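You operate a simulated robot arm through the tools that you are given. There is no shell and no other tool. Be economical: measure what you need, move in short steps, check, and stop when the job is done.

Carry out the task below with a simulated robot arm. There is one attempt and no reset: what you move stays moved.

TASK
Zero transmitter F1: blue handle shut, green one open, press ZERO, then green shut and blue open again.
Fine: in that order, one press; close the teal cover over the buttons again. Where these are worked on the way, their far stop is far enough and under half their travel is too little: teal cover.

It is judged by the outcome, as a careful person would: the job done as asked, and still so three seconds after it is handed in. It fails if anything else is knocked over, pushed out of place, dropped, spilled or broken. A push-on lid holds only when it is set on centred and level and pressed home; a screw cap is set on level and turned clockwise until tight.

THE ROBOT
A 7-joint arm with a two-finger gripper, on a carriage that runs on a rail from [0.001, 1.777] to [0, -0.003] (x, y) and turns from 2.251 to 8.046 rad about z. Base frame: it is fixed where the carriage stands at the start and does not move with it; the origin is on the floor, on the carriage's upright axis, x ahead of it, y to its left, z up; the surface under the hand at the start is at about z = 0.74. Lengths are in m, angles in rad, forces in N, time in s.
With the tool pointing down near the work surface it reaches from about 0.36 to 0.78 m from the robot's upright axis, wherever it stands. Its first joint turns from -2.897 to 2.897 rad. Places, roughly: blue tee handle [0.5, -0.3, 1.1]; brass screw [0.4, -1.6, 1.1]; flat green handle [0.3, -1.6, 0.9]; flat white handle [0.4, -1.1, 1]; flat yellow handle [0.5, 0.2, 1]; green tee handle [0.5, -0.2, 1]; grey zero button [0.5, -1.2, 1.3]; orange span button [0.5, -1.2, 1.2]; red slide switch [0.5, -1.6, 1.2]; red tee handle [0.5, -0.1, 1.1]; ribbed red knob [0.4, -1.3, 1.4]; small blue knob [0.5, -1.6, 1.2]; small green button [0.5, -1.6, 1.3]; small minus button [0.5, -1.6, 1.3]; small orange lever [0.5, 0.1, 1.1]; small plus button [0.5, -1.6, 1.3]. Payload 2.45 kg.
The tool frame sits at the grasp point (the TCP): z along the fingers, y along the line on which they close. The tips reach 0.023 m beyond it. Largest opening 0.072 m; the body of the gripper starts 0.04 m behind the TCP.
Orientation is that of the tool frame in the base frame, as [roll, pitch, yaw] about the fixed x, y, z axes, in that order (R = Rz(yaw) Ry(pitch) Rx(roll)). With the fingers straight down and closing along the base's y, the tool's x points along the base's -x, its y along +y and its z along -z.

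THE INTERFACE
- The arm moves only by the tool step_arm. Its argument "moves" is a list of rows, each a list of 3 entries, a list of its own where there are three numbers: the shift along the tool's x, y, z in m, then the turn, a rotation vector about the tool's x, y, z in degrees, then the finger opening in m, from 0 to 0.072. In form: [[[x, y, z], [wx, wy, wz], grip], ...]. A call has 1 to 8 rows; each row is the pose to reach, as a shift and turn from the pose commanded when the call began, along the tool's axes at that moment. Rows are played at 5 a second. More than 0.05 m and 0.15 rad between two rows, or a gripper value outside its range, and nothing of the call is played. Where a pose cannot be reached the arm comes as near as it can. A force on the tool above 50 N (or 10 N above the force at the start of the call, whichever is more), or a blocked arm, ends the call early, and 0.2 s more pass. The fingers move at their own pace (about 0.072 m/s each) and stop on an object; they squeeze with about 27 N. The grip force told is the motor's: it shows also when the fingers shut on nothing. Time passes only in rows, and 0.2 s behind the last, so rows that repeat a pose let the fingers close. The reply holds the time, the measured pose of the TCP, the force on the tool along the base axes, the opening and the grip force, in the units named above and with some noise, with the torque about the TCP (base axes, N m) and any sound that the robot's microphone picked up, and new pictures: "pictures" is both (left out), scene, wrist or none.
- Cameras (640 x 400 px; columns grow to the right, rows downward): "scene" is now at [0.0251, 0.1584, 1.5425]; the picture's right is [-0.30, -0.95, 0.00], its down [-0.49, 0.16, -0.85] and it looks along [0.81, -0.26, -0.52] (base axes); focal length 259 px, centre (320, 200). "wrist" rides on the gripper at [0.077, 0.017, -0.066] in the tool frame; the picture's right is [-0.22, 0.98, 0.00], its down [-0.56, -0.12, -0.82] and it looks along [-0.80, -0.18, 0.57] (tool axes); focal length 234 px, centre (320, 200). There is no depth. A picture from a camera that has moved, and an enlarged one, comes with that camera's place and axes in the base frame and with its lens.
- slide_trunk(by): slides the trunk up (or, below 0, down) by that many m; the arm and the scene camera ride with it, the base frame stays. It gives what a move gives, with no picture.
- steer(legs): drives the robot by 1 to 6 legs, each [ahead, left, turn to the left] in m, m and rad, along the robot's own axes; the way and the turn of a leg run together, so that a leg with both is an arc; at most 1.5 m and 3.142 rad a leg. The arm and the cameras ride along, it lands a little off, and it stops where it bumps. It keeps to its track: a leg is cut to what the track allows. It gives what a move gives, and a new picture of the scene camera.
- turn_head(pan, tilt): turns the head with the scene camera to pan (to the left, within 2.705 rad either way) and tilt (down, from -0.506 to 1.204), counted from straight ahead of the robot. It gives what a move gives, and a new picture of the scene camera.
- zoom(camera, box): a new picture of the part [left, top, right, bottom] of that camera's present view, enlarged. No time passes.
- close_job(): hands the job in; it is judged then, once.

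Work in short steps. Places have to be worked out from the pictures, the camera data and where the tool is seen: move nearer, look again, correct. Check each grasp and each placing, and mend what went wrong. You have 120 turns and 260 pictures in all, those below and enlarged ones among them. Open the gripper and draw the arm clear of the work before you hand the job in, unless the task says otherwise; then end with one line.

The tools are called as name(argument=value, ...) on one line, values as JSON. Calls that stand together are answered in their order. step_arm: Moves the arm, as the interface text tells. Its arguments: {"type":"object","properties":{"moves":{"type":"array"},"pictures":{"type":"string","enum":["both","scene","wrist","none"]}},"required":["moves"]} The other tools are called the same way: slide_trunk (by) slides the trunk up or down; steer (legs) drives the base; turn_head (pan, tilt) turns the head that bears the scene camera; zoom (camera, box) takes an enlarged picture of a part of a camera's view; close_job () hands the job in.

At the start:

```text
time_s: 0.0
position: [0.3213, 0.0699, 1.4185]
tool_rot: [-3.141, 0.0, -3.14]
wrist_force: [-0.3, -0.2, 1.2]
torque: [0.0, -0.01, 0.01]
width: 0.0722
gripper_force: 0.1
trunk travel left (down, up): [-0.525, 0.065]
robot x, y, heading: [-0.0021, -0.002, -0.004]
head pan, tilt: [-0.307, 0.545]
```

scene: 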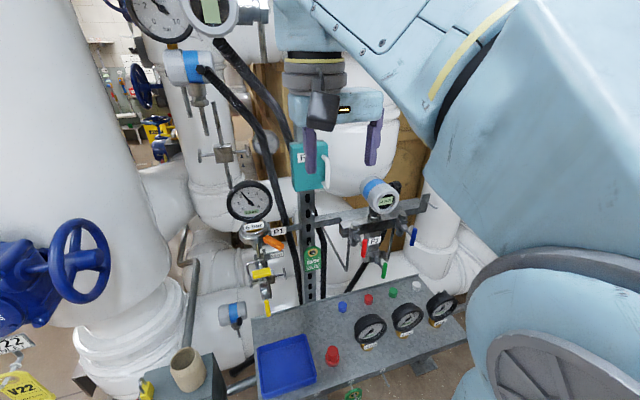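
wrist: 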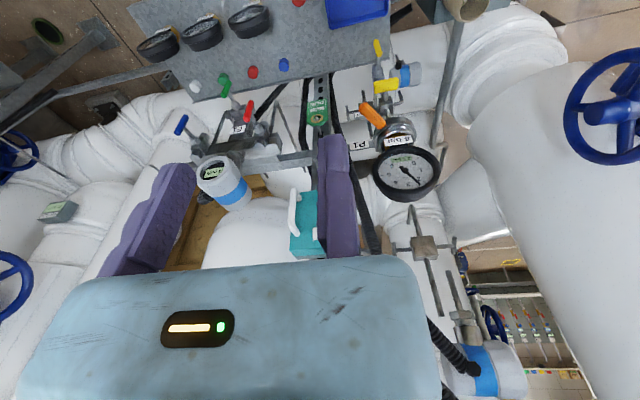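

The teal box, the manifold with red/blue/green tee handles and the transmitter are ahead. I zoom in to read the labels.

zoom(camera="scene", box=[330, 170, 450, 290])

zoom(camera="scene", box=[260, 120, 380, 200])

zoom(camera="wrist", box=[170, 70, 350, 270])

```text
3.33 times, centred on (390, 230) of scene
camera zoom: at [0.0251, 0.1584, 1.5425], right [-0.3, -0.95, 0.0], down [-0.49, 0.16, -0.85], along [0.81, -0.26, -0.52], focal length 865 px, centre (87, 100)
```

zoom: 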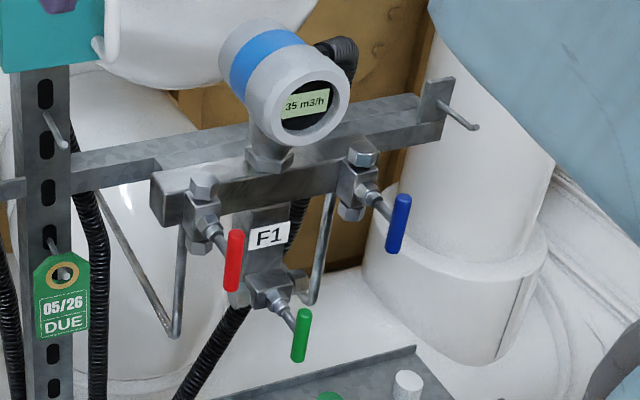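

```text
5.00 times, centred on (320, 160) of scene
camera zoom: at [0.0251, 0.1584, 1.5425], right [-0.3, -0.95, 0.0], down [-0.49, 0.16, -0.85], along [0.81, -0.26, -0.52], focal length 1297 px, centre (320, 400)
```

zoom: 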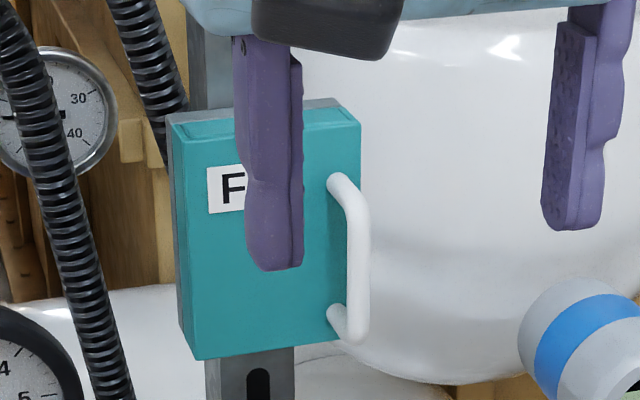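

```text
2.00 times, centred on (260, 170) of wrist
camera zoom: at [0.2433, 0.0866, 1.4852], right [0.22, 0.98, 0.0], down [0.56, -0.12, 0.82], along [0.8, -0.18, -0.57], focal length 468 px, centre (440, 260)
```

zoom: 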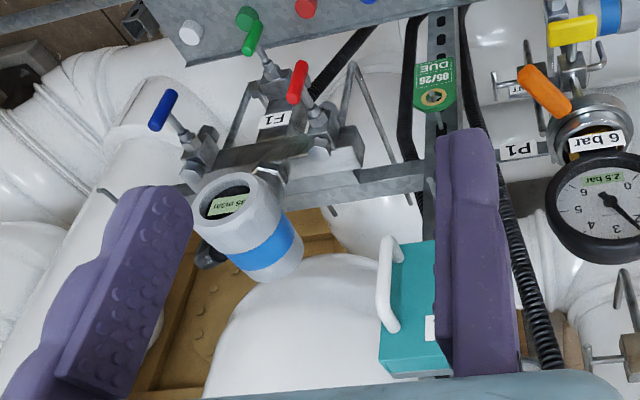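

F1 manifold: blue handle at about (0.47,-0.25,1.10), green at (0.47,-0.17,0.99), teal box at about (0.56,0.01,1.30). I first turn the tool to point forward (+x) in free space.

step_arm(moves=[[[0, 0, 0], [0, -8, 0], 0.072], [[0, -0.02, 0], [0, -16, 0], 0.072], [[0, -0.04, 0], [0, -24, 0], 0.072], [[0, -0.06, 0], [0, -32, 0], 0.072], [[0, -0.08, 0], [0, -40, 0], 0.072], [[0, -0.1, 0], [0, -48, 0], 0.072], [[0, -0.12, 0], [0, -56, 0], 0.072], [[0, -0.14, 0], [0, -60, 0], 0.072]], pictures="scene")

```text
time_s: 1.8
position: [0.321, -0.0709, 1.4186]
tool_rot: [3.14, 1.049, 3.14]
wrist_force: [-0.8, 0.0, -0.3]
torque: [0.02, -0.01, 0.01]
width: 0.0722
gripper_force: 0.0
trunk travel left (down, up): [-0.525, 0.065]
robot x, y, heading: [0.0008, -0.0019, -0.002]
head pan, tilt: [-0.307, 0.545]
camera scene: at [0.025, 0.1583, 1.5425], right [-0.3, -0.95, 0.0], down [-0.49, 0.16, -0.85], along [0.81, -0.26, -0.52], focal length 259 px, centre (320, 200)
```

scene: 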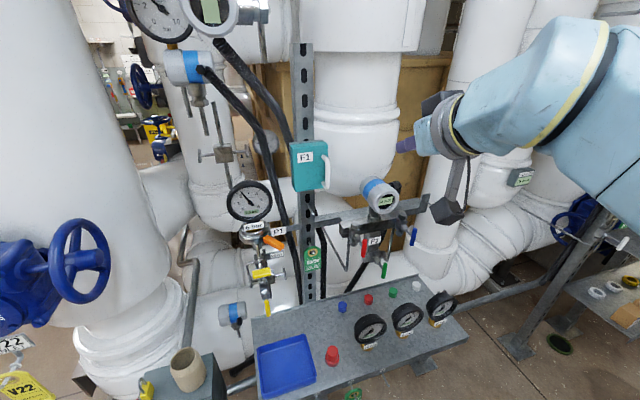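

Turning works and the teal box is labelled F1. I finish the turn to horizontal.

step_arm(moves=[[[0, 0, 0], [0, -8, 0], 0.072], [[0, -0.02, 0], [0, -16, 0], 0.072], [[0, -0.04, 0], [0, -24, 0], 0.072], [[0, -0.06, 0], [0, -30, 0], 0.072], [[0, -0.09, 0], [0, -30, 0], 0.072], [[0, -0.12, 0], [0, -30, 0], 0.072], [[0, -0.15, 0], [0, -30, 0], 0.072], [[0, -0.18, 0], [0, -30, 0], 0.072]], pictures="none")

slide_trunk(by=-0.3)

turn_head(pan=-0.45, tilt=0.3)

zoom(camera="wrist", box=[0, 0, 640, 400])

```text
time_s: 3.8
position: [0.3606, -0.2238, 1.4017]
tool_rot: [-2.548, 1.447, -2.545]
wrist_force: [0.7, 1.1, 0.3]
torque: [0.0, -0.02, 0.0]
width: 0.0721
gripper_force: 0.2
trunk travel left (down, up): [-0.525, 0.065]
robot x, y, heading: [-0.0009, -0.003, -0.003]
head pan, tilt: [-0.307, 0.545]
stopped in row 8: the arm was blocked; the commanded pose is now the measured one
```

```text
time_s: 5.6
position: [0.4038, -0.1904, 1.2038]
tool_rot: [-2.544, 1.306, -2.527]
wrist_force: [-0.2, -0.8, 0.3]
torque: [-0.02, 0.0, 0.01]
width: 0.0718
gripper_force: 0.1
trunk travel left (down, up): [-0.348, 0.242]
robot x, y, heading: [0.0038, 0.004, -0.001]
head pan, tilt: [-0.307, 0.545]
stopped: the arm was blocked; the commanded pose is now the measured one
```

```text
time_s: 6.3
position: [0.404, -0.1908, 1.2087]
tool_rot: [-2.543, 1.307, -2.528]
wrist_force: [0.0, -0.1, -0.6]
torque: [0.0, 0.01, -0.03]
width: 0.0724
gripper_force: 0.1
trunk travel left (down, up): [-0.348, 0.242]
robot x, y, heading: [-0.0018, 0.003, -0.003]
head pan, tilt: [-0.45, 0.3]
camera scene: at [0.0235, 0.145, 1.3882], right [-0.43, -0.9, 0.0], down [-0.27, 0.13, -0.96], along [0.86, -0.42, -0.3], focal length 259 px, centre (320, 200)
```

scene: 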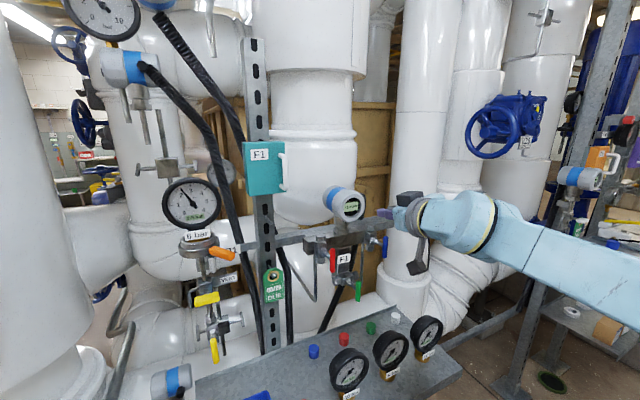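

```text
1.00 times, centred on (320, 200) of wrist (not enlarged: the box is as wide or as high as the picture)
camera zoom: at [0.3217, -0.1858, 1.1464], right [0.02, 1.0, 0.07], down [-0.68, -0.04, 0.73], along [0.74, -0.06, 0.68], focal length 234 px, centre (320, 200)
```

zoom: 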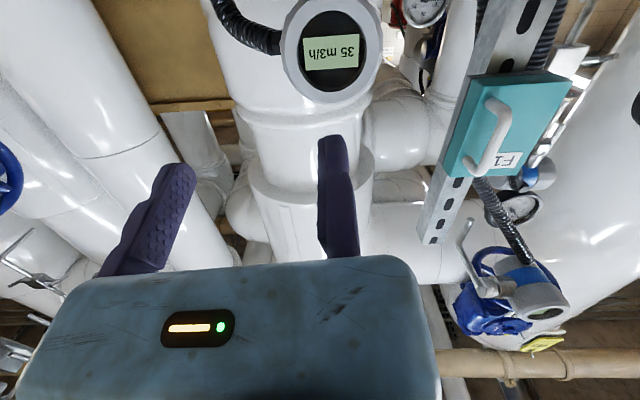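

The arm got blocked without tool force, so it's either an elbow collision or a joint limit. I look at the arm's own shape on the right.

turn_head(pan=-1.2, tilt=0.5)

```text
time_s: 7.4
position: [0.4024, -0.192, 1.2095]
tool_rot: [-2.543, 1.306, -2.527]
wrist_force: [-0.1, -0.3, 0.3]
torque: [0.0, 0.01, -0.01]
width: 0.0724
gripper_force: 0.0
trunk travel left (down, up): [-0.348, 0.242]
robot x, y, heading: [-0.0018, -0.0002, 0.002]
head pan, tilt: [-1.201, 0.499]
camera scene: at [-0.0276, 0.1008, 1.3702], right [-0.93, -0.36, 0.0], down [-0.17, 0.45, -0.88], along [0.32, -0.82, -0.48], focal length 259 px, centre (320, 200)
```

scene: 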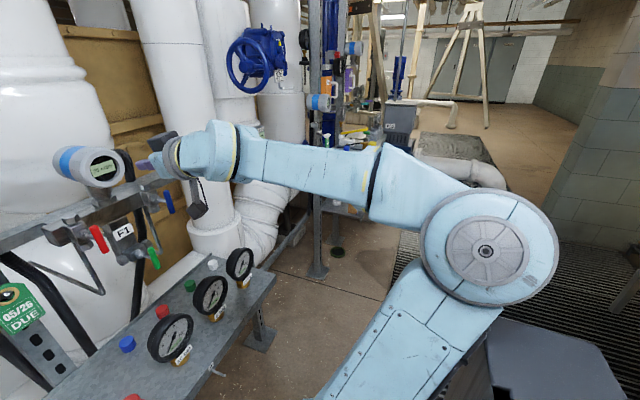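

turn_head(pan=-1.6, tilt=1.0)

```text
time_s: 8.3
position: [0.4033, -0.1916, 1.2094]
tool_rot: [-2.541, 1.31, -2.529]
wrist_force: [0.6, -0.2, 0.1]
torque: [0.01, -0.02, -0.02]
width: 0.0717
gripper_force: 0.0
trunk travel left (down, up): [-0.348, 0.242]
robot x, y, heading: [0.0015, 0.0033, -0.0]
head pan, tilt: [-1.6, 1.0]
camera scene: at [-0.0626, 0.1159, 1.329], right [-1.0, 0.03, 0.0], down [0.02, 0.84, -0.54], along [-0.02, -0.54, -0.84], focal length 259 px, centre (320, 200)
```

scene: 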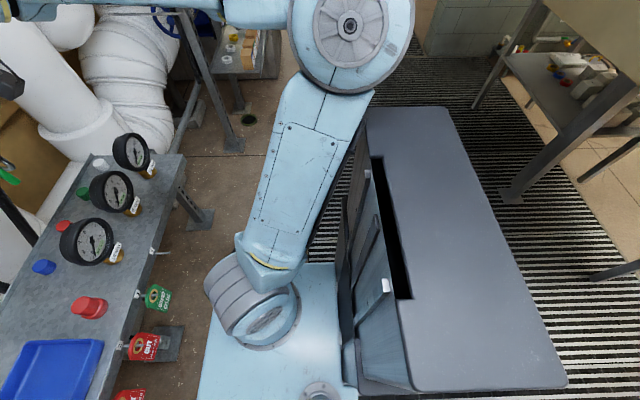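

The arm's base is in front of the column and the upper arm leans close to the column, which likely caused the block. I turn the robot right, so the column swings away, and shift it a little left to gain reach.

steer(legs=[[0, 0, -0.6], [-0.085, 0.124, 0]])

turn_head(pan=-0.3, tilt=0.6)

```text
time_s: 11.4
position: [0.2254, -0.2336, 1.2095]
tool_rot: [-2.546, 1.306, -3.129]
wrist_force: [0.0, 0.1, 0.6]
torque: [0.01, -0.02, -0.03]
width: 0.072
gripper_force: 0.1
trunk travel left (down, up): [-0.348, 0.242]
robot x, y, heading: [-0.0002, 0.1505, -0.6]
head pan, tilt: [-1.6, 1.0]
camera scene: at [0.013, 0.2827, 1.3289], right [-0.81, 0.59, 0.0], down [0.49, 0.68, -0.54], along [-0.32, -0.44, -0.84], focal length 259 px, centre (320, 200)
```

scene: 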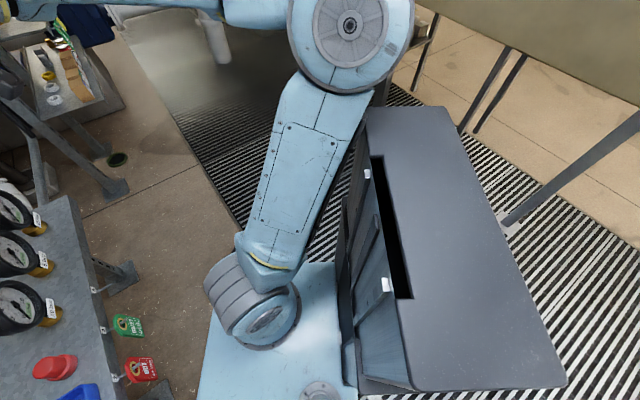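

```text
time_s: 12.8
position: [0.2259, -0.233, 1.2092]
tool_rot: [-2.541, 1.308, -3.127]
wrist_force: [0.1, -0.2, 0.5]
torque: [-0.03, 0.02, 0.02]
width: 0.0719
gripper_force: 0.1
trunk travel left (down, up): [-0.348, 0.242]
robot x, y, heading: [-0.0005, 0.1532, -0.599]
head pan, tilt: [-0.3, 0.6]
camera scene: at [0.1089, 0.27, 1.361], right [-0.78, -0.62, 0.0], down [-0.35, 0.44, -0.82], along [0.51, -0.65, -0.57], focal length 259 px, centre (320, 200)
```

scene: 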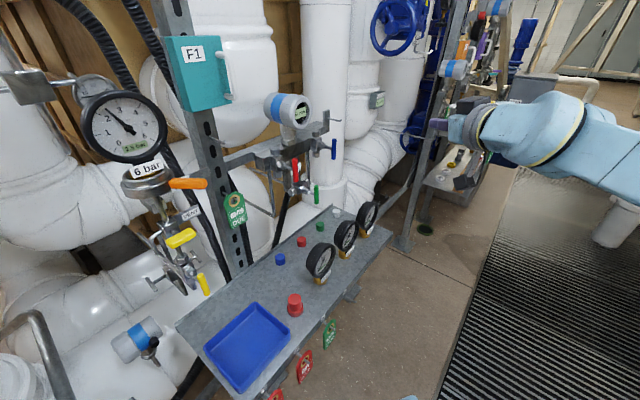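

The column is clear now. I turn the tool to point exactly along +x and bring it in front of the blue handle at about (0.33,-0.25,1.13).

step_arm(moves=[[[0.01, 0.01, 0.022], [-6.7, -2.9, 0.9], 0.072], [[0.02, 0.021, 0.044], [-13.4, -5.8, 1.8], 0.072], [[0.03, 0.032, 0.066], [-20.0, -8.7, 2.7], 0.072], [[0.04, 0.042, 0.088], [-26.7, -11.7, 3.7], 0.072], [[0.049, 0.053, 0.11], [-33.4, -14.6, 4.6], 0.072]])

```text
time_s: 14.0
position: [0.3302, -0.2497, 1.13]
tool_rot: [-0.078, 1.569, -0.074]
wrist_force: [-0.3, 0.5, 0.8]
torque: [-0.01, 0.02, -0.03]
width: 0.0718
gripper_force: 0.0
trunk travel left (down, up): [-0.348, 0.242]
robot x, y, heading: [-0.0012, 0.1499, -0.597]
head pan, tilt: [-0.3, 0.6]
camera scene: at [0.1086, 0.2705, 1.361], right [-0.78, -0.62, 0.0], down [-0.35, 0.44, -0.83], along [0.51, -0.65, -0.56], focal length 259 px, centre (320, 200)
camera wrist: at [0.2634, -0.2329, 1.053], right [0.0, 0.98, 0.22], down [-0.82, -0.13, 0.56], along [0.57, -0.18, 0.8], focal length 234 px, centre (320, 200)
```

scene: 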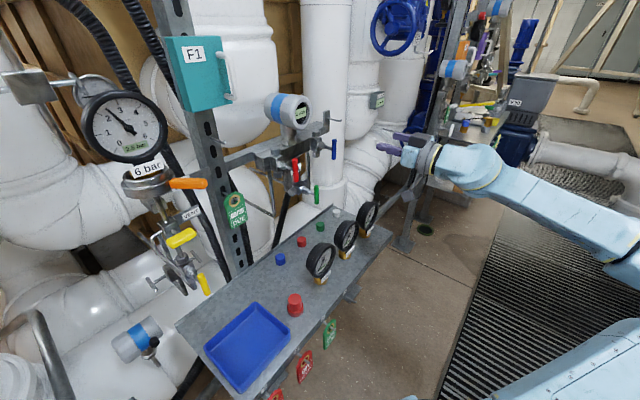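
wrist: 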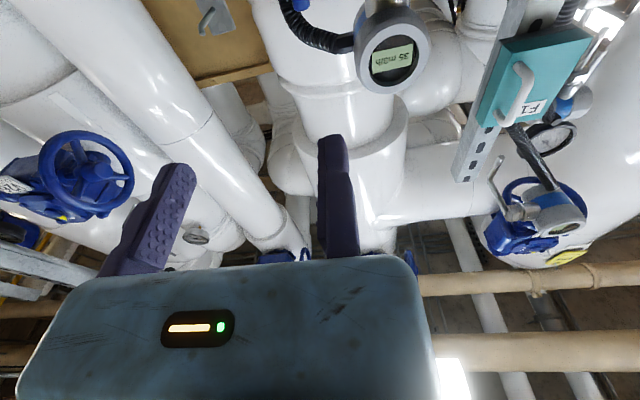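

The tool points exactly along +x. Now I zoom the scene to refine the handles' places.

zoom(camera="scene", box=[250, 80, 430, 220])

```text
2.86 times, centred on (340, 150) of scene
camera zoom: at [0.1086, 0.2705, 1.361], right [-0.78, -0.62, 0.0], down [-0.35, 0.44, -0.83], along [0.51, -0.65, -0.56], focal length 741 px, centre (263, 343)
```

zoom: 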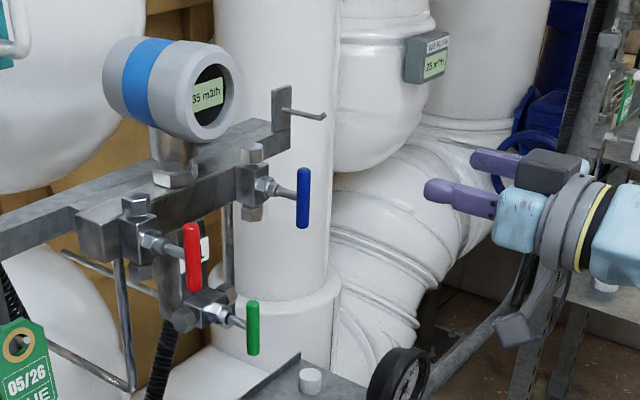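

Blue bar centre is about (0.471,-0.250,1.091), green (0.472,-0.176,0.987). I line up with blue and approach short of it.

step_arm(moves=[[[0.02, 0, 0.02], [0, 0, 0], 0.072], [[0.039, 0, 0.05], [0, 0, 0], 0.072], [[0.039, 0, 0.085], [0, 0, 0], 0.072]], pictures="none")

zoom(camera="scene", box=[250, 80, 430, 220])

zoom(camera="wrist", box=[0, 0, 640, 400])

```text
time_s: 14.8
position: [0.4138, -0.2483, 1.0909]
tool_rot: [-3.008, 1.57, -3.009]
wrist_force: [-0.5, -0.6, -0.6]
torque: [0.01, 0.01, 0.01]
width: 0.072
gripper_force: 0.1
trunk travel left (down, up): [-0.348, 0.242]
robot x, y, heading: [0.0003, 0.1531, -0.594]
head pan, tilt: [-0.3, 0.6]
```

```text
2.86 times, centred on (340, 150) of scene
camera zoom: at [0.1082, 0.27, 1.361], right [-0.78, -0.62, 0.0], down [-0.35, 0.44, -0.83], along [0.51, -0.65, -0.56], focal length 741 px, centre (263, 343)
```

zoom: 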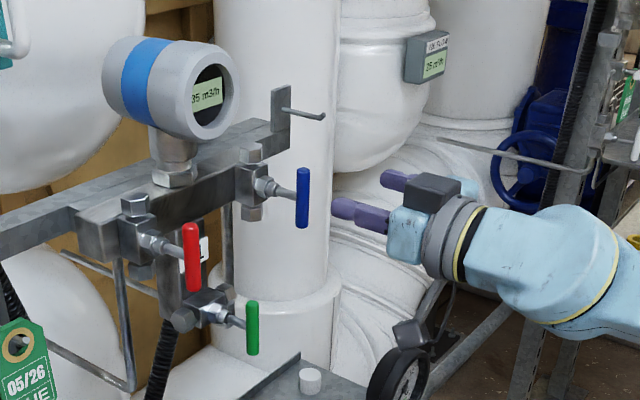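

```text
1.00 times, centred on (320, 200) of wrist (not enlarged: the box is as wide or as high as the picture)
camera zoom: at [0.3482, -0.2319, 1.0146], right [0.0, 0.98, 0.22], down [-0.82, -0.13, 0.56], along [0.57, -0.18, 0.8], focal length 234 px, centre (320, 200)
```

zoom: 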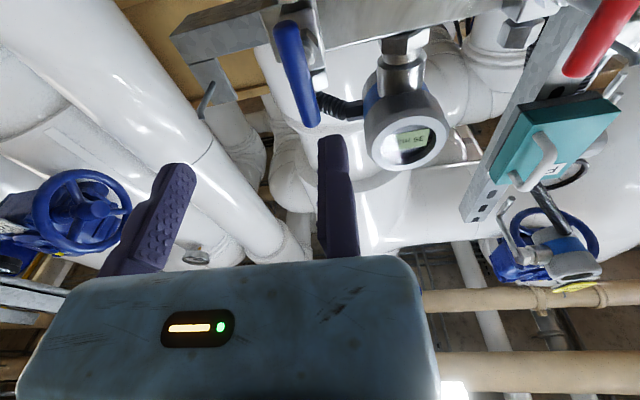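

The wrist view suggests the bar is slightly more to -y (about -0.257). I shift and go in around the bar.

step_arm(moves=[[[0.002, -0.008, 0.0], [0, 0, 0], 0.072], [[0.002, -0.008, 0.03], [0, 0, 0], 0.072], [[0.002, -0.008, 0.058], [0, 0, 0], 0.072]], pictures="none")

zoom(camera="scene", box=[270, 110, 400, 200])

zoom(camera="wrist", box=[0, 0, 640, 400])

```text
time_s: 15.6
position: [0.4512, -0.2578, 1.0892]
tool_rot: [1.961, 1.565, 1.959]
wrist_force: [-46.6, 15.6, 3.8]
torque: [0.12, -0.46, 0.49]
width: 0.0721
gripper_force: 0.1
trunk travel left (down, up): [-0.348, 0.242]
robot x, y, heading: [0.001, 0.1527, -0.6]
head pan, tilt: [-0.3, 0.6]
stopped in row 3: the force on the tool passed its limit at 80 N (the readings are from after the stop); the commanded pose is now the measured one
```

```text
4.44 times, centred on (335, 155) of scene
camera zoom: at [0.1043, 0.2716, 1.3613], right [-0.78, -0.62, 0.0], down [-0.35, 0.44, -0.83], along [0.51, -0.65, -0.56], focal length 1153 px, centre (253, 400)
```

zoom: 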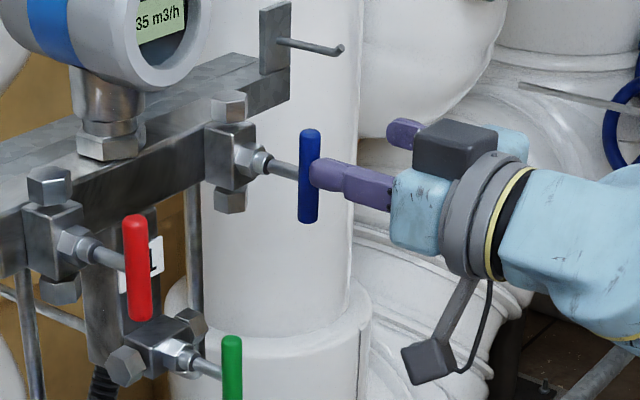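

```text
1.00 times, centred on (320, 200) of wrist (not enlarged: the box is as wide or as high as the picture)
camera zoom: at [0.3848, -0.2411, 1.0126], right [0.0, 0.97, 0.22], down [-0.82, -0.13, 0.56], along [0.58, -0.18, 0.8], focal length 234 px, centre (320, 200)
```

zoom: 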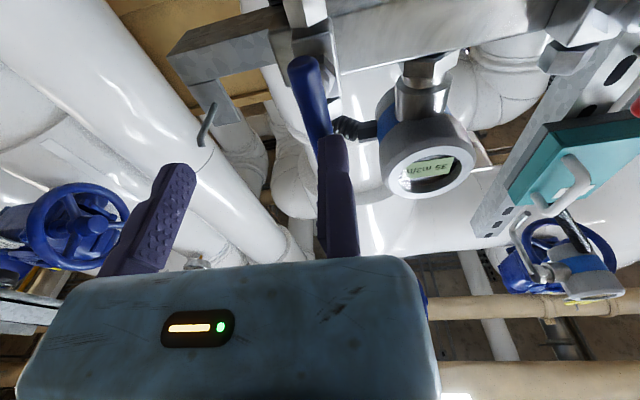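

The +y finger hit the bar, so relative to the fingers the bar lies further to +y than computed. I back off and shift +y.

step_arm(moves=[[[0, 0, -0.03], [0, 0, 0], 0.072], [[0, 0.015, -0.03], [0, 0, 0], 0.072], [[0, 0.03, -0.03], [0, 0, 0], 0.072]], pictures="none")

zoom(camera="scene", box=[270, 110, 400, 200])

zoom(camera="wrist", box=[0, 0, 640, 400])

```text
time_s: 16.4
position: [0.427, -0.2279, 1.0879]
tool_rot: [2.454, 1.562, 2.456]
wrist_force: [0.4, -0.6, -0.2]
torque: [0.01, 0.0, 0.0]
width: 0.0722
gripper_force: 0.1
trunk travel left (down, up): [-0.348, 0.242]
robot x, y, heading: [0.0024, 0.1524, -0.599]
head pan, tilt: [-0.3, 0.6]
```

```text
4.44 times, centred on (335, 155) of scene
camera zoom: at [0.1089, 0.2699, 1.3609], right [-0.78, -0.62, 0.0], down [-0.35, 0.44, -0.83], along [0.51, -0.65, -0.56], focal length 1153 px, centre (253, 400)
```

zoom: 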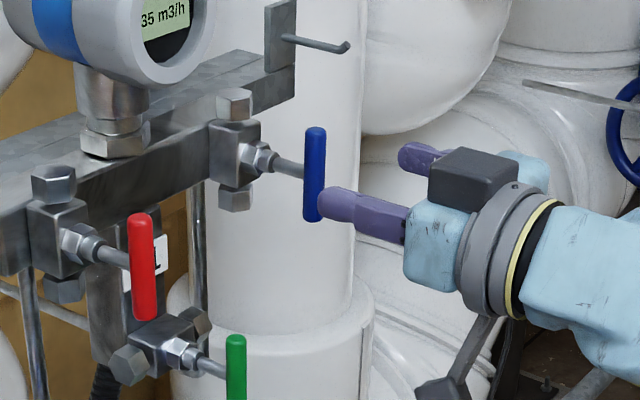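

```text
1.00 times, centred on (320, 200) of wrist (not enlarged: the box is as wide or as high as the picture)
camera zoom: at [0.3606, -0.2111, 1.011], right [0.0, 0.97, 0.22], down [-0.82, -0.13, 0.56], along [0.58, -0.18, 0.79], focal length 234 px, centre (320, 200)
```

zoom: 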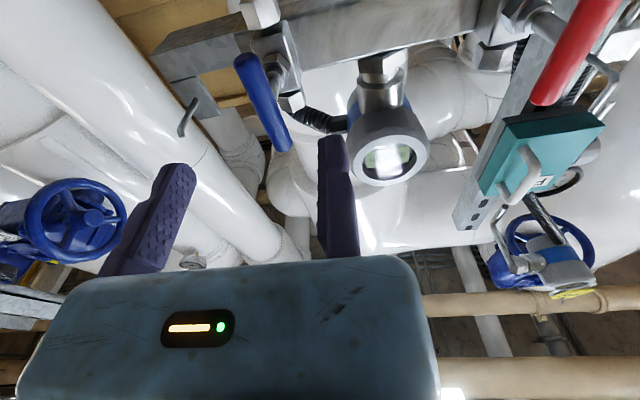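

Both cameras agree that the visible fingers are about 0.034 m to tool −y of the reported TCP. I back off a bit and turn 45° about the tool axis to see whether that offset rides with the tool.

step_arm(moves=[[[0, 0, -0.03], [0, 0, 0], 0.072], [[0, 0, -0.03], [0, 0, 8], 0.072], [[0, 0, -0.03], [0, 0, 16], 0.072], [[0, 0, -0.03], [0, 0, 24], 0.072], [[0, 0, -0.03], [0, 0, 32], 0.072], [[0, 0, -0.03], [0, 0, 40], 0.072]], pictures="none")

zoom(camera="scene", box=[270, 110, 400, 200])

zoom(camera="wrist", box=[0, 0, 640, 400])

```text
time_s: 17.8
position: [0.3968, -0.2288, 1.0864]
tool_rot: [1.582, 0.865, 1.579]
wrist_force: [0.4, 0.0, -0.7]
torque: [0.0, -0.02, 0.0]
width: 0.0722
gripper_force: 0.0
trunk travel left (down, up): [-0.348, 0.242]
robot x, y, heading: [-0.0025, 0.1513, -0.601]
head pan, tilt: [-0.3, 0.6]
```

```text
4.44 times, centred on (335, 155) of scene
camera zoom: at [0.1091, 0.27, 1.3609], right [-0.78, -0.62, 0.0], down [-0.35, 0.44, -0.83], along [0.51, -0.65, -0.56], focal length 1153 px, centre (253, 400)
```

zoom: 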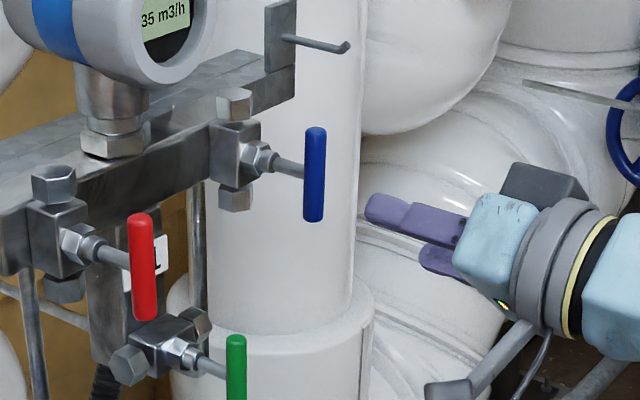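

```text
1.00 times, centred on (320, 200) of wrist (not enlarged: the box is as wide or as high as the picture)
camera zoom: at [0.3306, -0.1663, 1.04], right [0.0, 0.6, 0.8], down [-0.82, -0.46, 0.35], along [0.58, -0.65, 0.49], focal length 234 px, centre (320, 200)
```

zoom: 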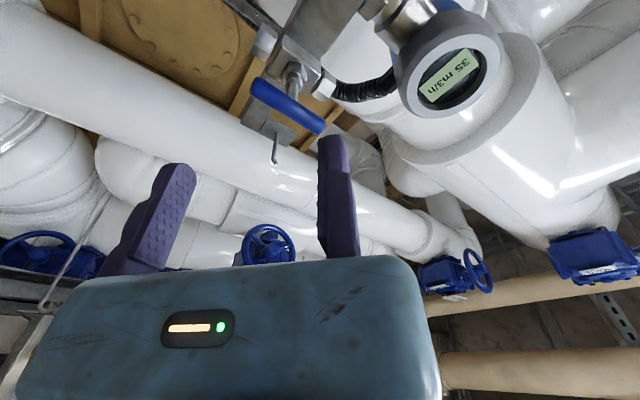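

The offset rides with the tool: the true grasp point is the reported TCP plus −0.034 along tool y. I turn back, line up with the blue bar (true y −0.253) and go in.

step_arm(moves=[[[0, 0, 0], [0, 0, -8], 0.072], [[0, 0, 0], [0, 0, -16], 0.072], [[0, 0.003, 0], [0, 0, -24], 0.072], [[0.002, 0.006, 0], [0, 0, -32], 0.072], [[0.0037, 0.01, 0], [0, 0, -40], 0.072], [[0.0037, 0.01, 0.03], [0, 0, -40], 0.072], [[0.0037, 0.01, 0.055], [0, 0, -40], 0.072], [[0.0037, 0.01, 0.073], [0, 0, -40], 0.072]], pictures="none")

zoom(camera="scene", box=[270, 110, 400, 200])

zoom(camera="wrist", box=[0, 0, 640, 400])

```text
time_s: 19.6
position: [0.4702, -0.2204, 1.0889]
tool_rot: [2.531, 1.563, 2.534]
wrist_force: [0.6, 0.0, 0.1]
torque: [0.0, -0.05, 0.02]
width: 0.072
gripper_force: 0.0
trunk travel left (down, up): [-0.348, 0.242]
robot x, y, heading: [-0.0015, 0.1552, -0.601]
head pan, tilt: [-0.3, 0.6]
```

```text
4.44 times, centred on (335, 155) of scene
camera zoom: at [0.1089, 0.2699, 1.3609], right [-0.78, -0.62, 0.0], down [-0.35, 0.44, -0.83], along [0.51, -0.65, -0.56], focal length 1153 px, centre (253, 400)
```

zoom: 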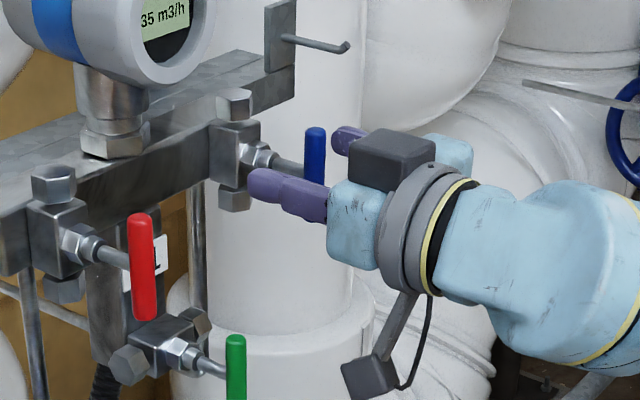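

```text
1.00 times, centred on (320, 200) of wrist (not enlarged: the box is as wide or as high as the picture)
camera zoom: at [0.4037, -0.2023, 1.0134], right [0.0, 0.97, 0.22], down [-0.81, -0.13, 0.56], along [0.58, -0.18, 0.79], focal length 234 px, centre (320, 200)
```

zoom: 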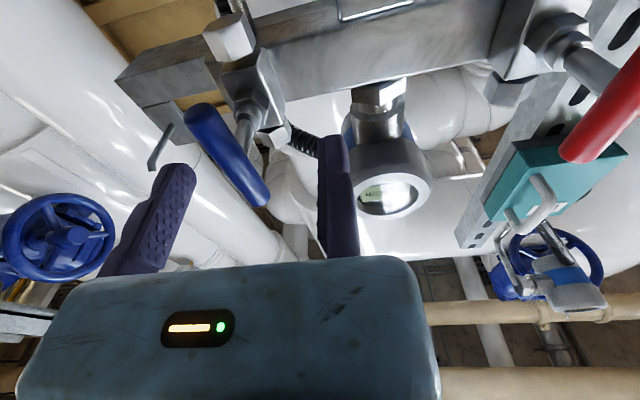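

The bar is between the fingers. I close on it.

step_arm(moves=[[[0, 0, 0], [0, 0, 0], 0.03], [[0, 0, 0], [0, 0, 0], 0.0], [[0, 0, 0], [0, 0, 0], 0.0], [[0, 0, 0], [0, 0, 0], 0.0]], pictures="wrist")

```text
time_s: 20.6
position: [0.4674, -0.2242, 1.0889]
tool_rot: [2.157, 1.562, 2.152]
wrist_force: [-1.3, -26.9, 3.6]
torque: [-0.35, -0.36, -0.2]
width: 0.04
gripper_force: 27.6
trunk travel left (down, up): [-0.348, 0.242]
robot x, y, heading: [0.0049, 0.1482, -0.604]
head pan, tilt: [-0.3, 0.6]
camera wrist: at [0.4028, -0.2061, 1.0129], right [0.0, 0.97, 0.23], down [-0.82, -0.13, 0.56], along [0.58, -0.19, 0.8], focal length 234 px, centre (320, 200)
```

wrist: 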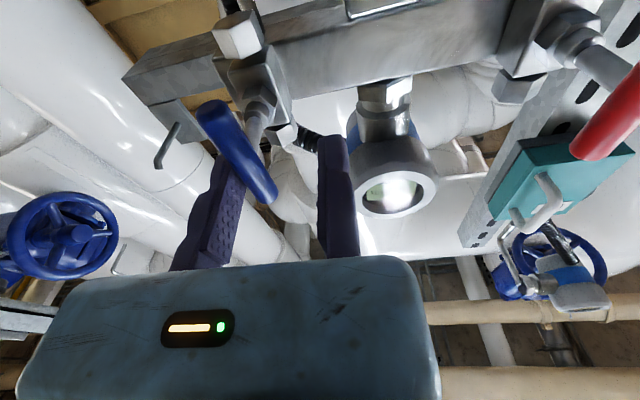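

Only the −y finger moves; the +y finger is fixed with its pad about at the TCP. So the bar must be brought against the fixed pad: I open slightly, shift −y and close.

step_arm(moves=[[[0, 0, 0], [0, 0, 0], 0.055], [[0, 0, 0], [0, 0, 0], 0.055], [[0, -0.015, 0], [0, 0, 0], 0.045], [[0, -0.028, 0], [0, 0, 0], 0.03], [[0, -0.028, 0], [0, 0, 0], 0.0], [[0, -0.028, 0], [0, 0, 0], 0.0], [[0, -0.028, 0], [0, 0, 0], 0.0]], pictures="wrist")

```text
time_s: 22.2
position: [0.4699, -0.2512, 1.0886]
tool_rot: [2.202, 1.562, 2.199]
wrist_force: [7.1, -24.3, 4.4]
torque: [-0.17, 0.17, -0.11]
width: 0.0117
gripper_force: 38.7
trunk travel left (down, up): [-0.348, 0.242]
robot x, y, heading: [0.0001, 0.1505, -0.6]
head pan, tilt: [-0.3, 0.6]
camera wrist: at [0.4028, -0.2341, 1.0126], right [0.0, 0.97, 0.23], down [-0.82, -0.13, 0.56], along [0.58, -0.19, 0.79], focal length 234 px, centre (320, 200)
```

wrist: 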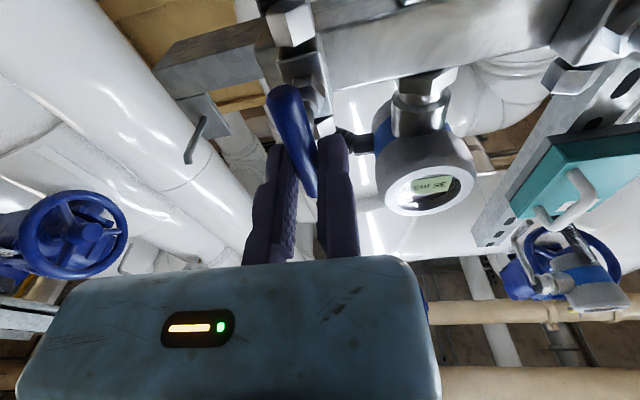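

The bar is held at a width of 12 mm. I try turning it clockwise (seen from the front), turning about the bar's centre.

step_arm(moves=[[[0, -0.003, 0], [0, 0, 0], 0.0], [[-0.0008, -0.003, 0], [0, 0, 8], 0.0], [[-0.0017, -0.0032, 0], [0, 0, 16], 0.0], [[-0.0024, -0.0035, 0], [0, 0, 24], 0.0], [[-0.0032, -0.0039, 0], [0, 0, 32], 0.0]], pictures="scene")

```text
time_s: 23.4
position: [0.4697, -0.2568, 1.0911]
tool_rot: [1.586, 0.999, 1.58]
wrist_force: [2.2, -33.9, -12.6]
torque: [-0.26, -0.03, -0.33]
width: 0.0124
gripper_force: 38.3
trunk travel left (down, up): [-0.348, 0.242]
robot x, y, heading: [0.0027, 0.1523, -0.598]
head pan, tilt: [-0.3, 0.6]
camera scene: at [0.11, 0.2657, 1.361], right [-0.78, -0.62, 0.0], down [-0.35, 0.45, -0.82], along [0.51, -0.65, -0.57], focal length 259 px, centre (320, 200)
```

scene: 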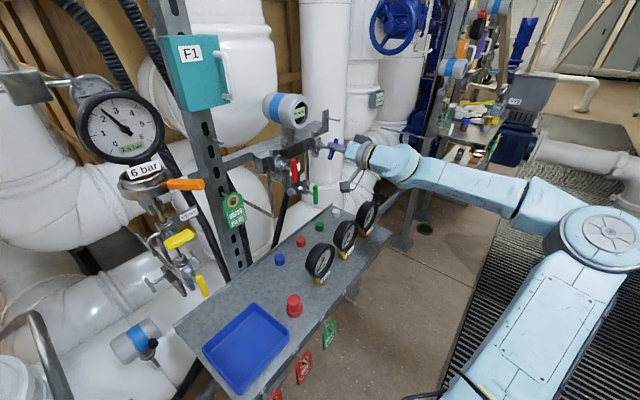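

It turns freely clockwise. The moving finger still pushes the tool to −y, so I shift a bit more that way and continue to about 90°.

step_arm(moves=[[[0, -0.005, 0], [0, 0, 0], 0.0], [[-0.0008, -0.005, 0], [0, 0, 8], 0.0], [[-0.0017, -0.0052, 0], [0, 0, 16], 0.0], [[-0.0024, -0.0055, 0], [0, 0, 24], 0.0], [[-0.0032, -0.0059, 0], [0, 0, 32], 0.0], [[-0.0039, -0.0064, 0], [0, 0, 40], 0.0], [[-0.0045, -0.007, 0], [0, 0, 48], 0.0], [[-0.005, -0.0076, 0], [0, 0, 56], 0.0]], pictures="none")

zoom(camera="scene", box=[270, 110, 400, 200])

zoom(camera="wrist", box=[0, 0, 640, 400])

```text
time_s: 25.2
position: [0.4716, -0.262, 1.089]
tool_rot: [1.584, 0.022, 1.575]
wrist_force: [-10.2, -5.8, -38.8]
torque: [-0.2, 0.3, 0.36]
width: 0.0131
gripper_force: 39.8
trunk travel left (down, up): [-0.348, 0.242]
robot x, y, heading: [0.0012, 0.1566, -0.602]
head pan, tilt: [-0.3, 0.6]
```

```text
4.44 times, centred on (335, 155) of scene
camera zoom: at [0.11, 0.268, 1.3608], right [-0.78, -0.62, 0.0], down [-0.35, 0.44, -0.82], along [0.51, -0.65, -0.57], focal length 1153 px, centre (253, 400)
```

zoom: 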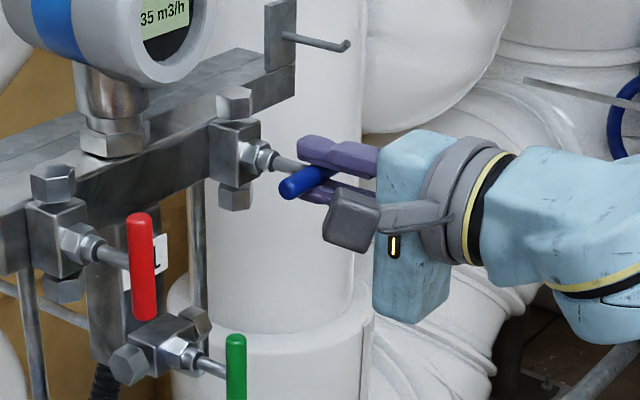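

```text
1.00 times, centred on (320, 200) of wrist (not enlarged: the box is as wide or as high as the picture)
camera zoom: at [0.4053, -0.1846, 1.1058], right [0.01, -0.2, 0.98], down [-0.82, -0.56, -0.1], along [0.57, -0.8, -0.17], focal length 234 px, centre (320, 200)
```

zoom: 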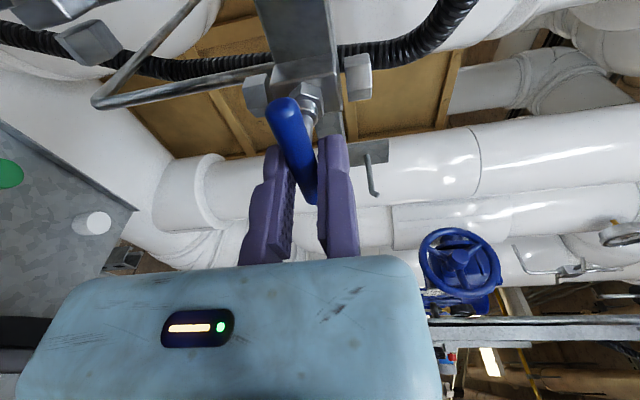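

The bar turned 90° to horizontal. I check for a stop by turning a bit further.

step_arm(moves=[[[-0.0008, 0, 0], [0, 0, 6], 0.0], [[-0.0016, -0.0002, 0], [0, 0, 12], 0.0]], pictures="none")

zoom(camera="scene", box=[270, 110, 400, 200])

```text
time_s: 25.8
position: [0.4714, -0.2638, 1.0883]
tool_rot: [1.584, -0.184, 1.567]
wrist_force: [0.1, -6.5, -38.8]
torque: [-0.59, 0.07, 0.27]
width: 0.0151
gripper_force: 41.1
trunk travel left (down, up): [-0.348, 0.242]
robot x, y, heading: [-0.0012, 0.1538, -0.605]
head pan, tilt: [-0.3, 0.6]
```

```text
4.44 times, centred on (335, 155) of scene
camera zoom: at [0.1109, 0.2677, 1.3609], right [-0.78, -0.62, 0.0], down [-0.35, 0.44, -0.82], along [0.51, -0.65, -0.57], focal length 1153 px, centre (253, 400)
```

zoom: 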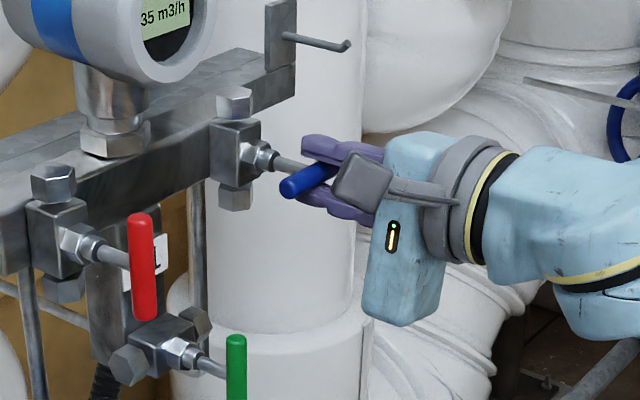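

The bar stays while the gripper turned further: it's at its stop, shut. I turn back those degrees, open, and retreat.

step_arm(moves=[[[0, 0, 0], [0, 0, -7], 0.0], [[0, 0, 0], [0, 0, -12], 0.02], [[0, 0.006, 0], [0, 0, -12], 0.04], [[0, 0.006, 0], [0, 0, -12], 0.04], [[0, 0.006, -0.03], [0, 0, -12], 0.04], [[0, 0.006, -0.07], [0, 0, -12], 0.04]], pictures="none")

zoom(camera="scene", box=[270, 110, 400, 200])

```text
time_s: 27.2
position: [0.4, -0.2633, 1.098]
tool_rot: [1.577, 0.029, 1.573]
wrist_force: [1.1, 0.0, 0.5]
torque: [0.0, -0.04, 0.0]
width: 0.04
gripper_force: 0.0
trunk travel left (down, up): [-0.348, 0.242]
robot x, y, heading: [0.0049, 0.1555, -0.599]
head pan, tilt: [-0.3, 0.6]
```

```text
4.44 times, centred on (335, 155) of scene
camera zoom: at [0.1099, 0.2699, 1.3609], right [-0.78, -0.62, 0.0], down [-0.35, 0.44, -0.82], along [0.51, -0.65, -0.57], focal length 1153 px, centre (253, 400)
```

zoom: 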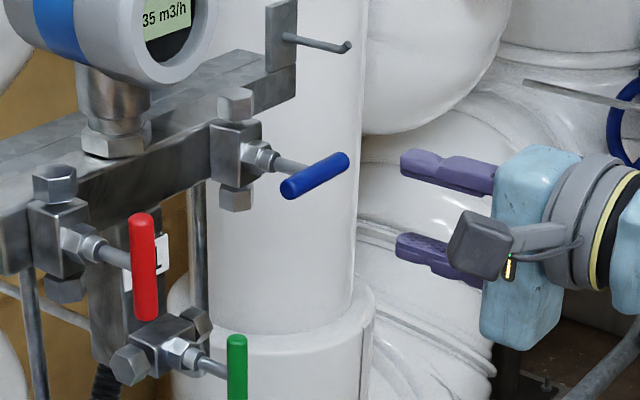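

Blue is shut. Next green: I turn the tool back upright and move in front of green (about (0.475,-0.182,0.981)).

step_arm(moves=[[[0.01, -0.01, -0.02], [0, 0, -8], 0.06], [[0.025, -0.025, -0.03], [0, 0, -16], 0.072], [[0.04, -0.04, -0.03], [0, 0, -24], 0.072], [[0.055, -0.055, -0.03], [0, 0, -32], 0.072], [[0.07, -0.07, -0.03], [0, 0, -40], 0.072], [[0.085, -0.085, -0.03], [0, 0, -48], 0.072], [[0.1, -0.1, -0.03], [0, 0, -56], 0.072], [[0.117, -0.117, -0.03], [0, 0, -64], 0.072]], pictures="none")

step_arm(moves=[[[0, 0, 0], [0, 0, -8], 0.072], [[0, 0, 0], [0, 0, -16], 0.072], [[0, 0, 0], [0, 0, -24], 0.072], [[0, 0, 0], [0, 0, -27.7], 0.072], [[0, 0, 0.03], [0, 0, -27.7], 0.072]], pictures="both")

```text
time_s: 29.0
position: [0.3681, -0.1492, 0.9796]
tool_rot: [1.586, 1.149, 1.586]
wrist_force: [1.0, -0.7, -0.2]
torque: [0.0, -0.02, 0.02]
width: 0.0721
gripper_force: 0.1
trunk travel left (down, up): [-0.348, 0.242]
robot x, y, heading: [0.0017, 0.1524, -0.599]
head pan, tilt: [-0.3, 0.6]
```

```text
time_s: 30.2
position: [0.3975, -0.1481, 0.9804]
tool_rot: [-1.669, 1.51, -1.668]
wrist_force: [0.1, 0.6, -1.8]
torque: [0.03, 0.01, 0.03]
width: 0.072
gripper_force: 0.0
trunk travel left (down, up): [-0.348, 0.242]
robot x, y, heading: [-0.0039, 0.1498, -0.603]
head pan, tilt: [-0.3, 0.6]
camera scene: at [0.1084, 0.27, 1.361], right [-0.78, -0.62, 0.0], down [-0.35, 0.44, -0.83], along [0.51, -0.65, -0.56], focal length 259 px, centre (320, 200)
camera wrist: at [0.3317, -0.1364, 0.902], right [0.0, 0.99, 0.16], down [-0.82, -0.09, 0.57], along [0.58, -0.13, 0.81], focal length 234 px, centre (320, 200)
```

scene: 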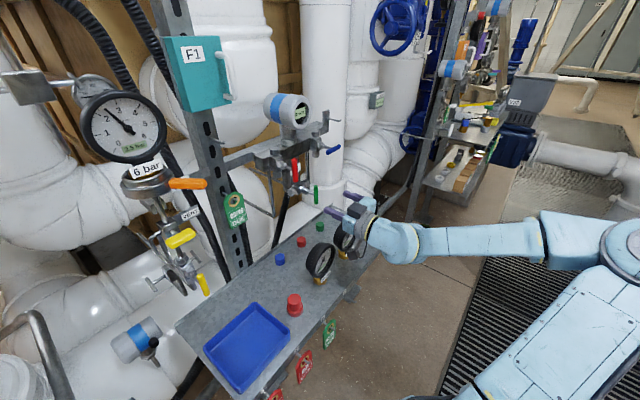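
wrist: 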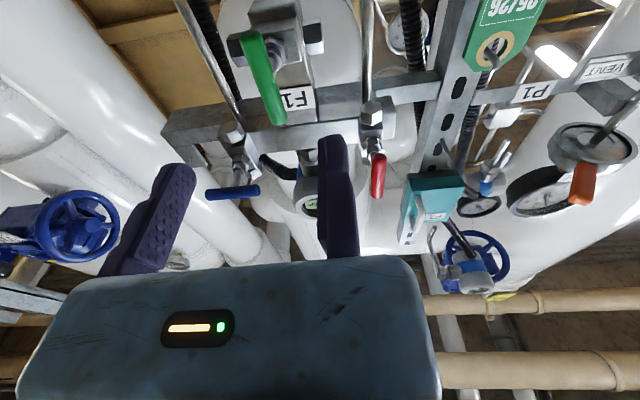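

Slightly over-turned by 3.5°; I correct and go in around the green bar.

step_arm(moves=[[[0, 0, 0], [0, 0, 3.4], 0.072], [[0, 0, 0.035], [0, 0, 3.4], 0.072], [[0, 0, 0.055], [0, 0, 3.4], 0.072], [[0, 0, 0.074], [0, 0, 3.4], 0.072]], pictures="wrist")

zoom(camera="scene", box=[250, 140, 400, 240])

```text
time_s: 31.2
position: [0.4729, -0.1493, 0.9793]
tool_rot: [3.114, 1.564, 3.117]
wrist_force: [-0.4, -0.3, 0.0]
torque: [0.0, 0.02, 0.02]
width: 0.0721
gripper_force: 0.0
trunk travel left (down, up): [-0.348, 0.242]
robot x, y, heading: [-0.002, 0.1524, -0.601]
head pan, tilt: [-0.3, 0.6]
camera wrist: at [0.4055, -0.1323, 0.9024], right [0.0, 0.98, 0.22], down [-0.82, -0.13, 0.57], along [0.58, -0.18, 0.8], focal length 234 px, centre (320, 200)
```

wrist: 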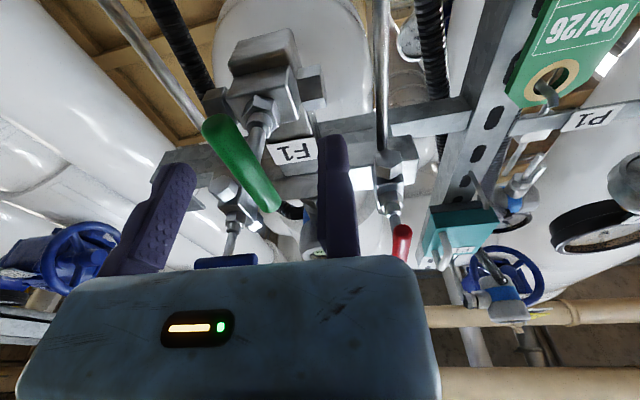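

```text
4.00 times, centred on (325, 190) of scene
camera zoom: at [0.1088, 0.27, 1.3609], right [-0.78, -0.62, 0.0], down [-0.35, 0.44, -0.83], along [0.51, -0.65, -0.56], focal length 1038 px, centre (300, 240)
```

zoom: 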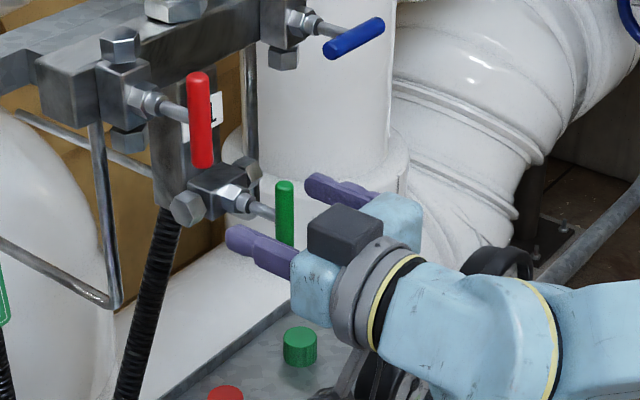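

The bar is between the fingers; I bring the fixed finger up to it and close.

step_arm(moves=[[[0, -0.015, 0], [0, 0, 0], 0.06], [[0, -0.026, 0], [0, 0, 0], 0.04], [[0, -0.026, 0], [0, 0, 0], 0.02], [[0, -0.028, 0], [0, 0, 0], 0.0], [[0, -0.028, 0], [0, 0, 0], 0.0]], pictures="wrist")

```text
time_s: 32.4
position: [0.4733, -0.176, 0.9798]
tool_rot: [-3.075, 1.566, -3.073]
wrist_force: [-1.1, 3.8, 1.8]
torque: [0.02, -0.23, -0.2]
width: 0.0121
gripper_force: 39.0
trunk travel left (down, up): [-0.348, 0.242]
robot x, y, heading: [-0.001, 0.1524, -0.603]
head pan, tilt: [-0.3, 0.6]
camera wrist: at [0.4057, -0.1599, 0.902], right [0.0, 0.98, 0.22], down [-0.82, -0.13, 0.56], along [0.58, -0.18, 0.8], focal length 234 px, centre (320, 200)
```

wrist: 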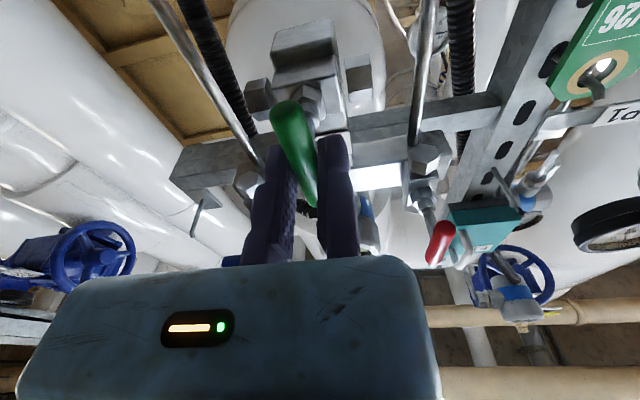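

Cleanly gripped with little side force. I turn green counter-clockwise.

step_arm(moves=[[[0.0008, 0, 0], [0, 0, -8], 0.0], [[0.0017, -0.0002, 0], [0, 0, -16], 0.0], [[0.0024, -0.0005, 0], [0, 0, -24], 0.0], [[0.0032, -0.0009, 0], [0, 0, -32], 0.0], [[0.0039, -0.0014, 0], [0, 0, -40], 0.0], [[0.0045, -0.002, 0], [0, 0, -48], 0.0], [[0.005, -0.0026, 0], [0, 0, -56], 0.0]], pictures="none")

zoom(camera="scene", box=[250, 140, 400, 240])

```text
time_s: 34.0
position: [0.4718, -0.1764, 0.9704]
tool_rot: [-1.584, 0.595, -1.571]
wrist_force: [-12.2, 28.4, -24.9]
torque: [0.1, 0.4, -1.33]
width: 0.0122
gripper_force: 39.0
trunk travel left (down, up): [-0.348, 0.242]
robot x, y, heading: [-0.0027, 0.1543, -0.596]
head pan, tilt: [-0.3, 0.6]
```

```text
4.00 times, centred on (325, 190) of scene
camera zoom: at [0.1093, 0.2718, 1.3605], right [-0.78, -0.62, 0.0], down [-0.35, 0.44, -0.83], along [0.51, -0.65, -0.56], focal length 1038 px, centre (300, 240)
```

zoom: 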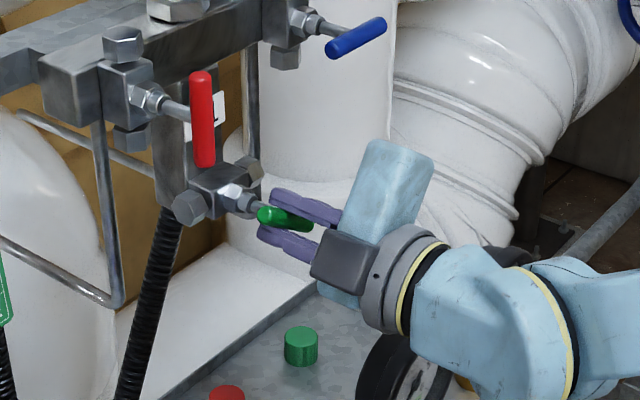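

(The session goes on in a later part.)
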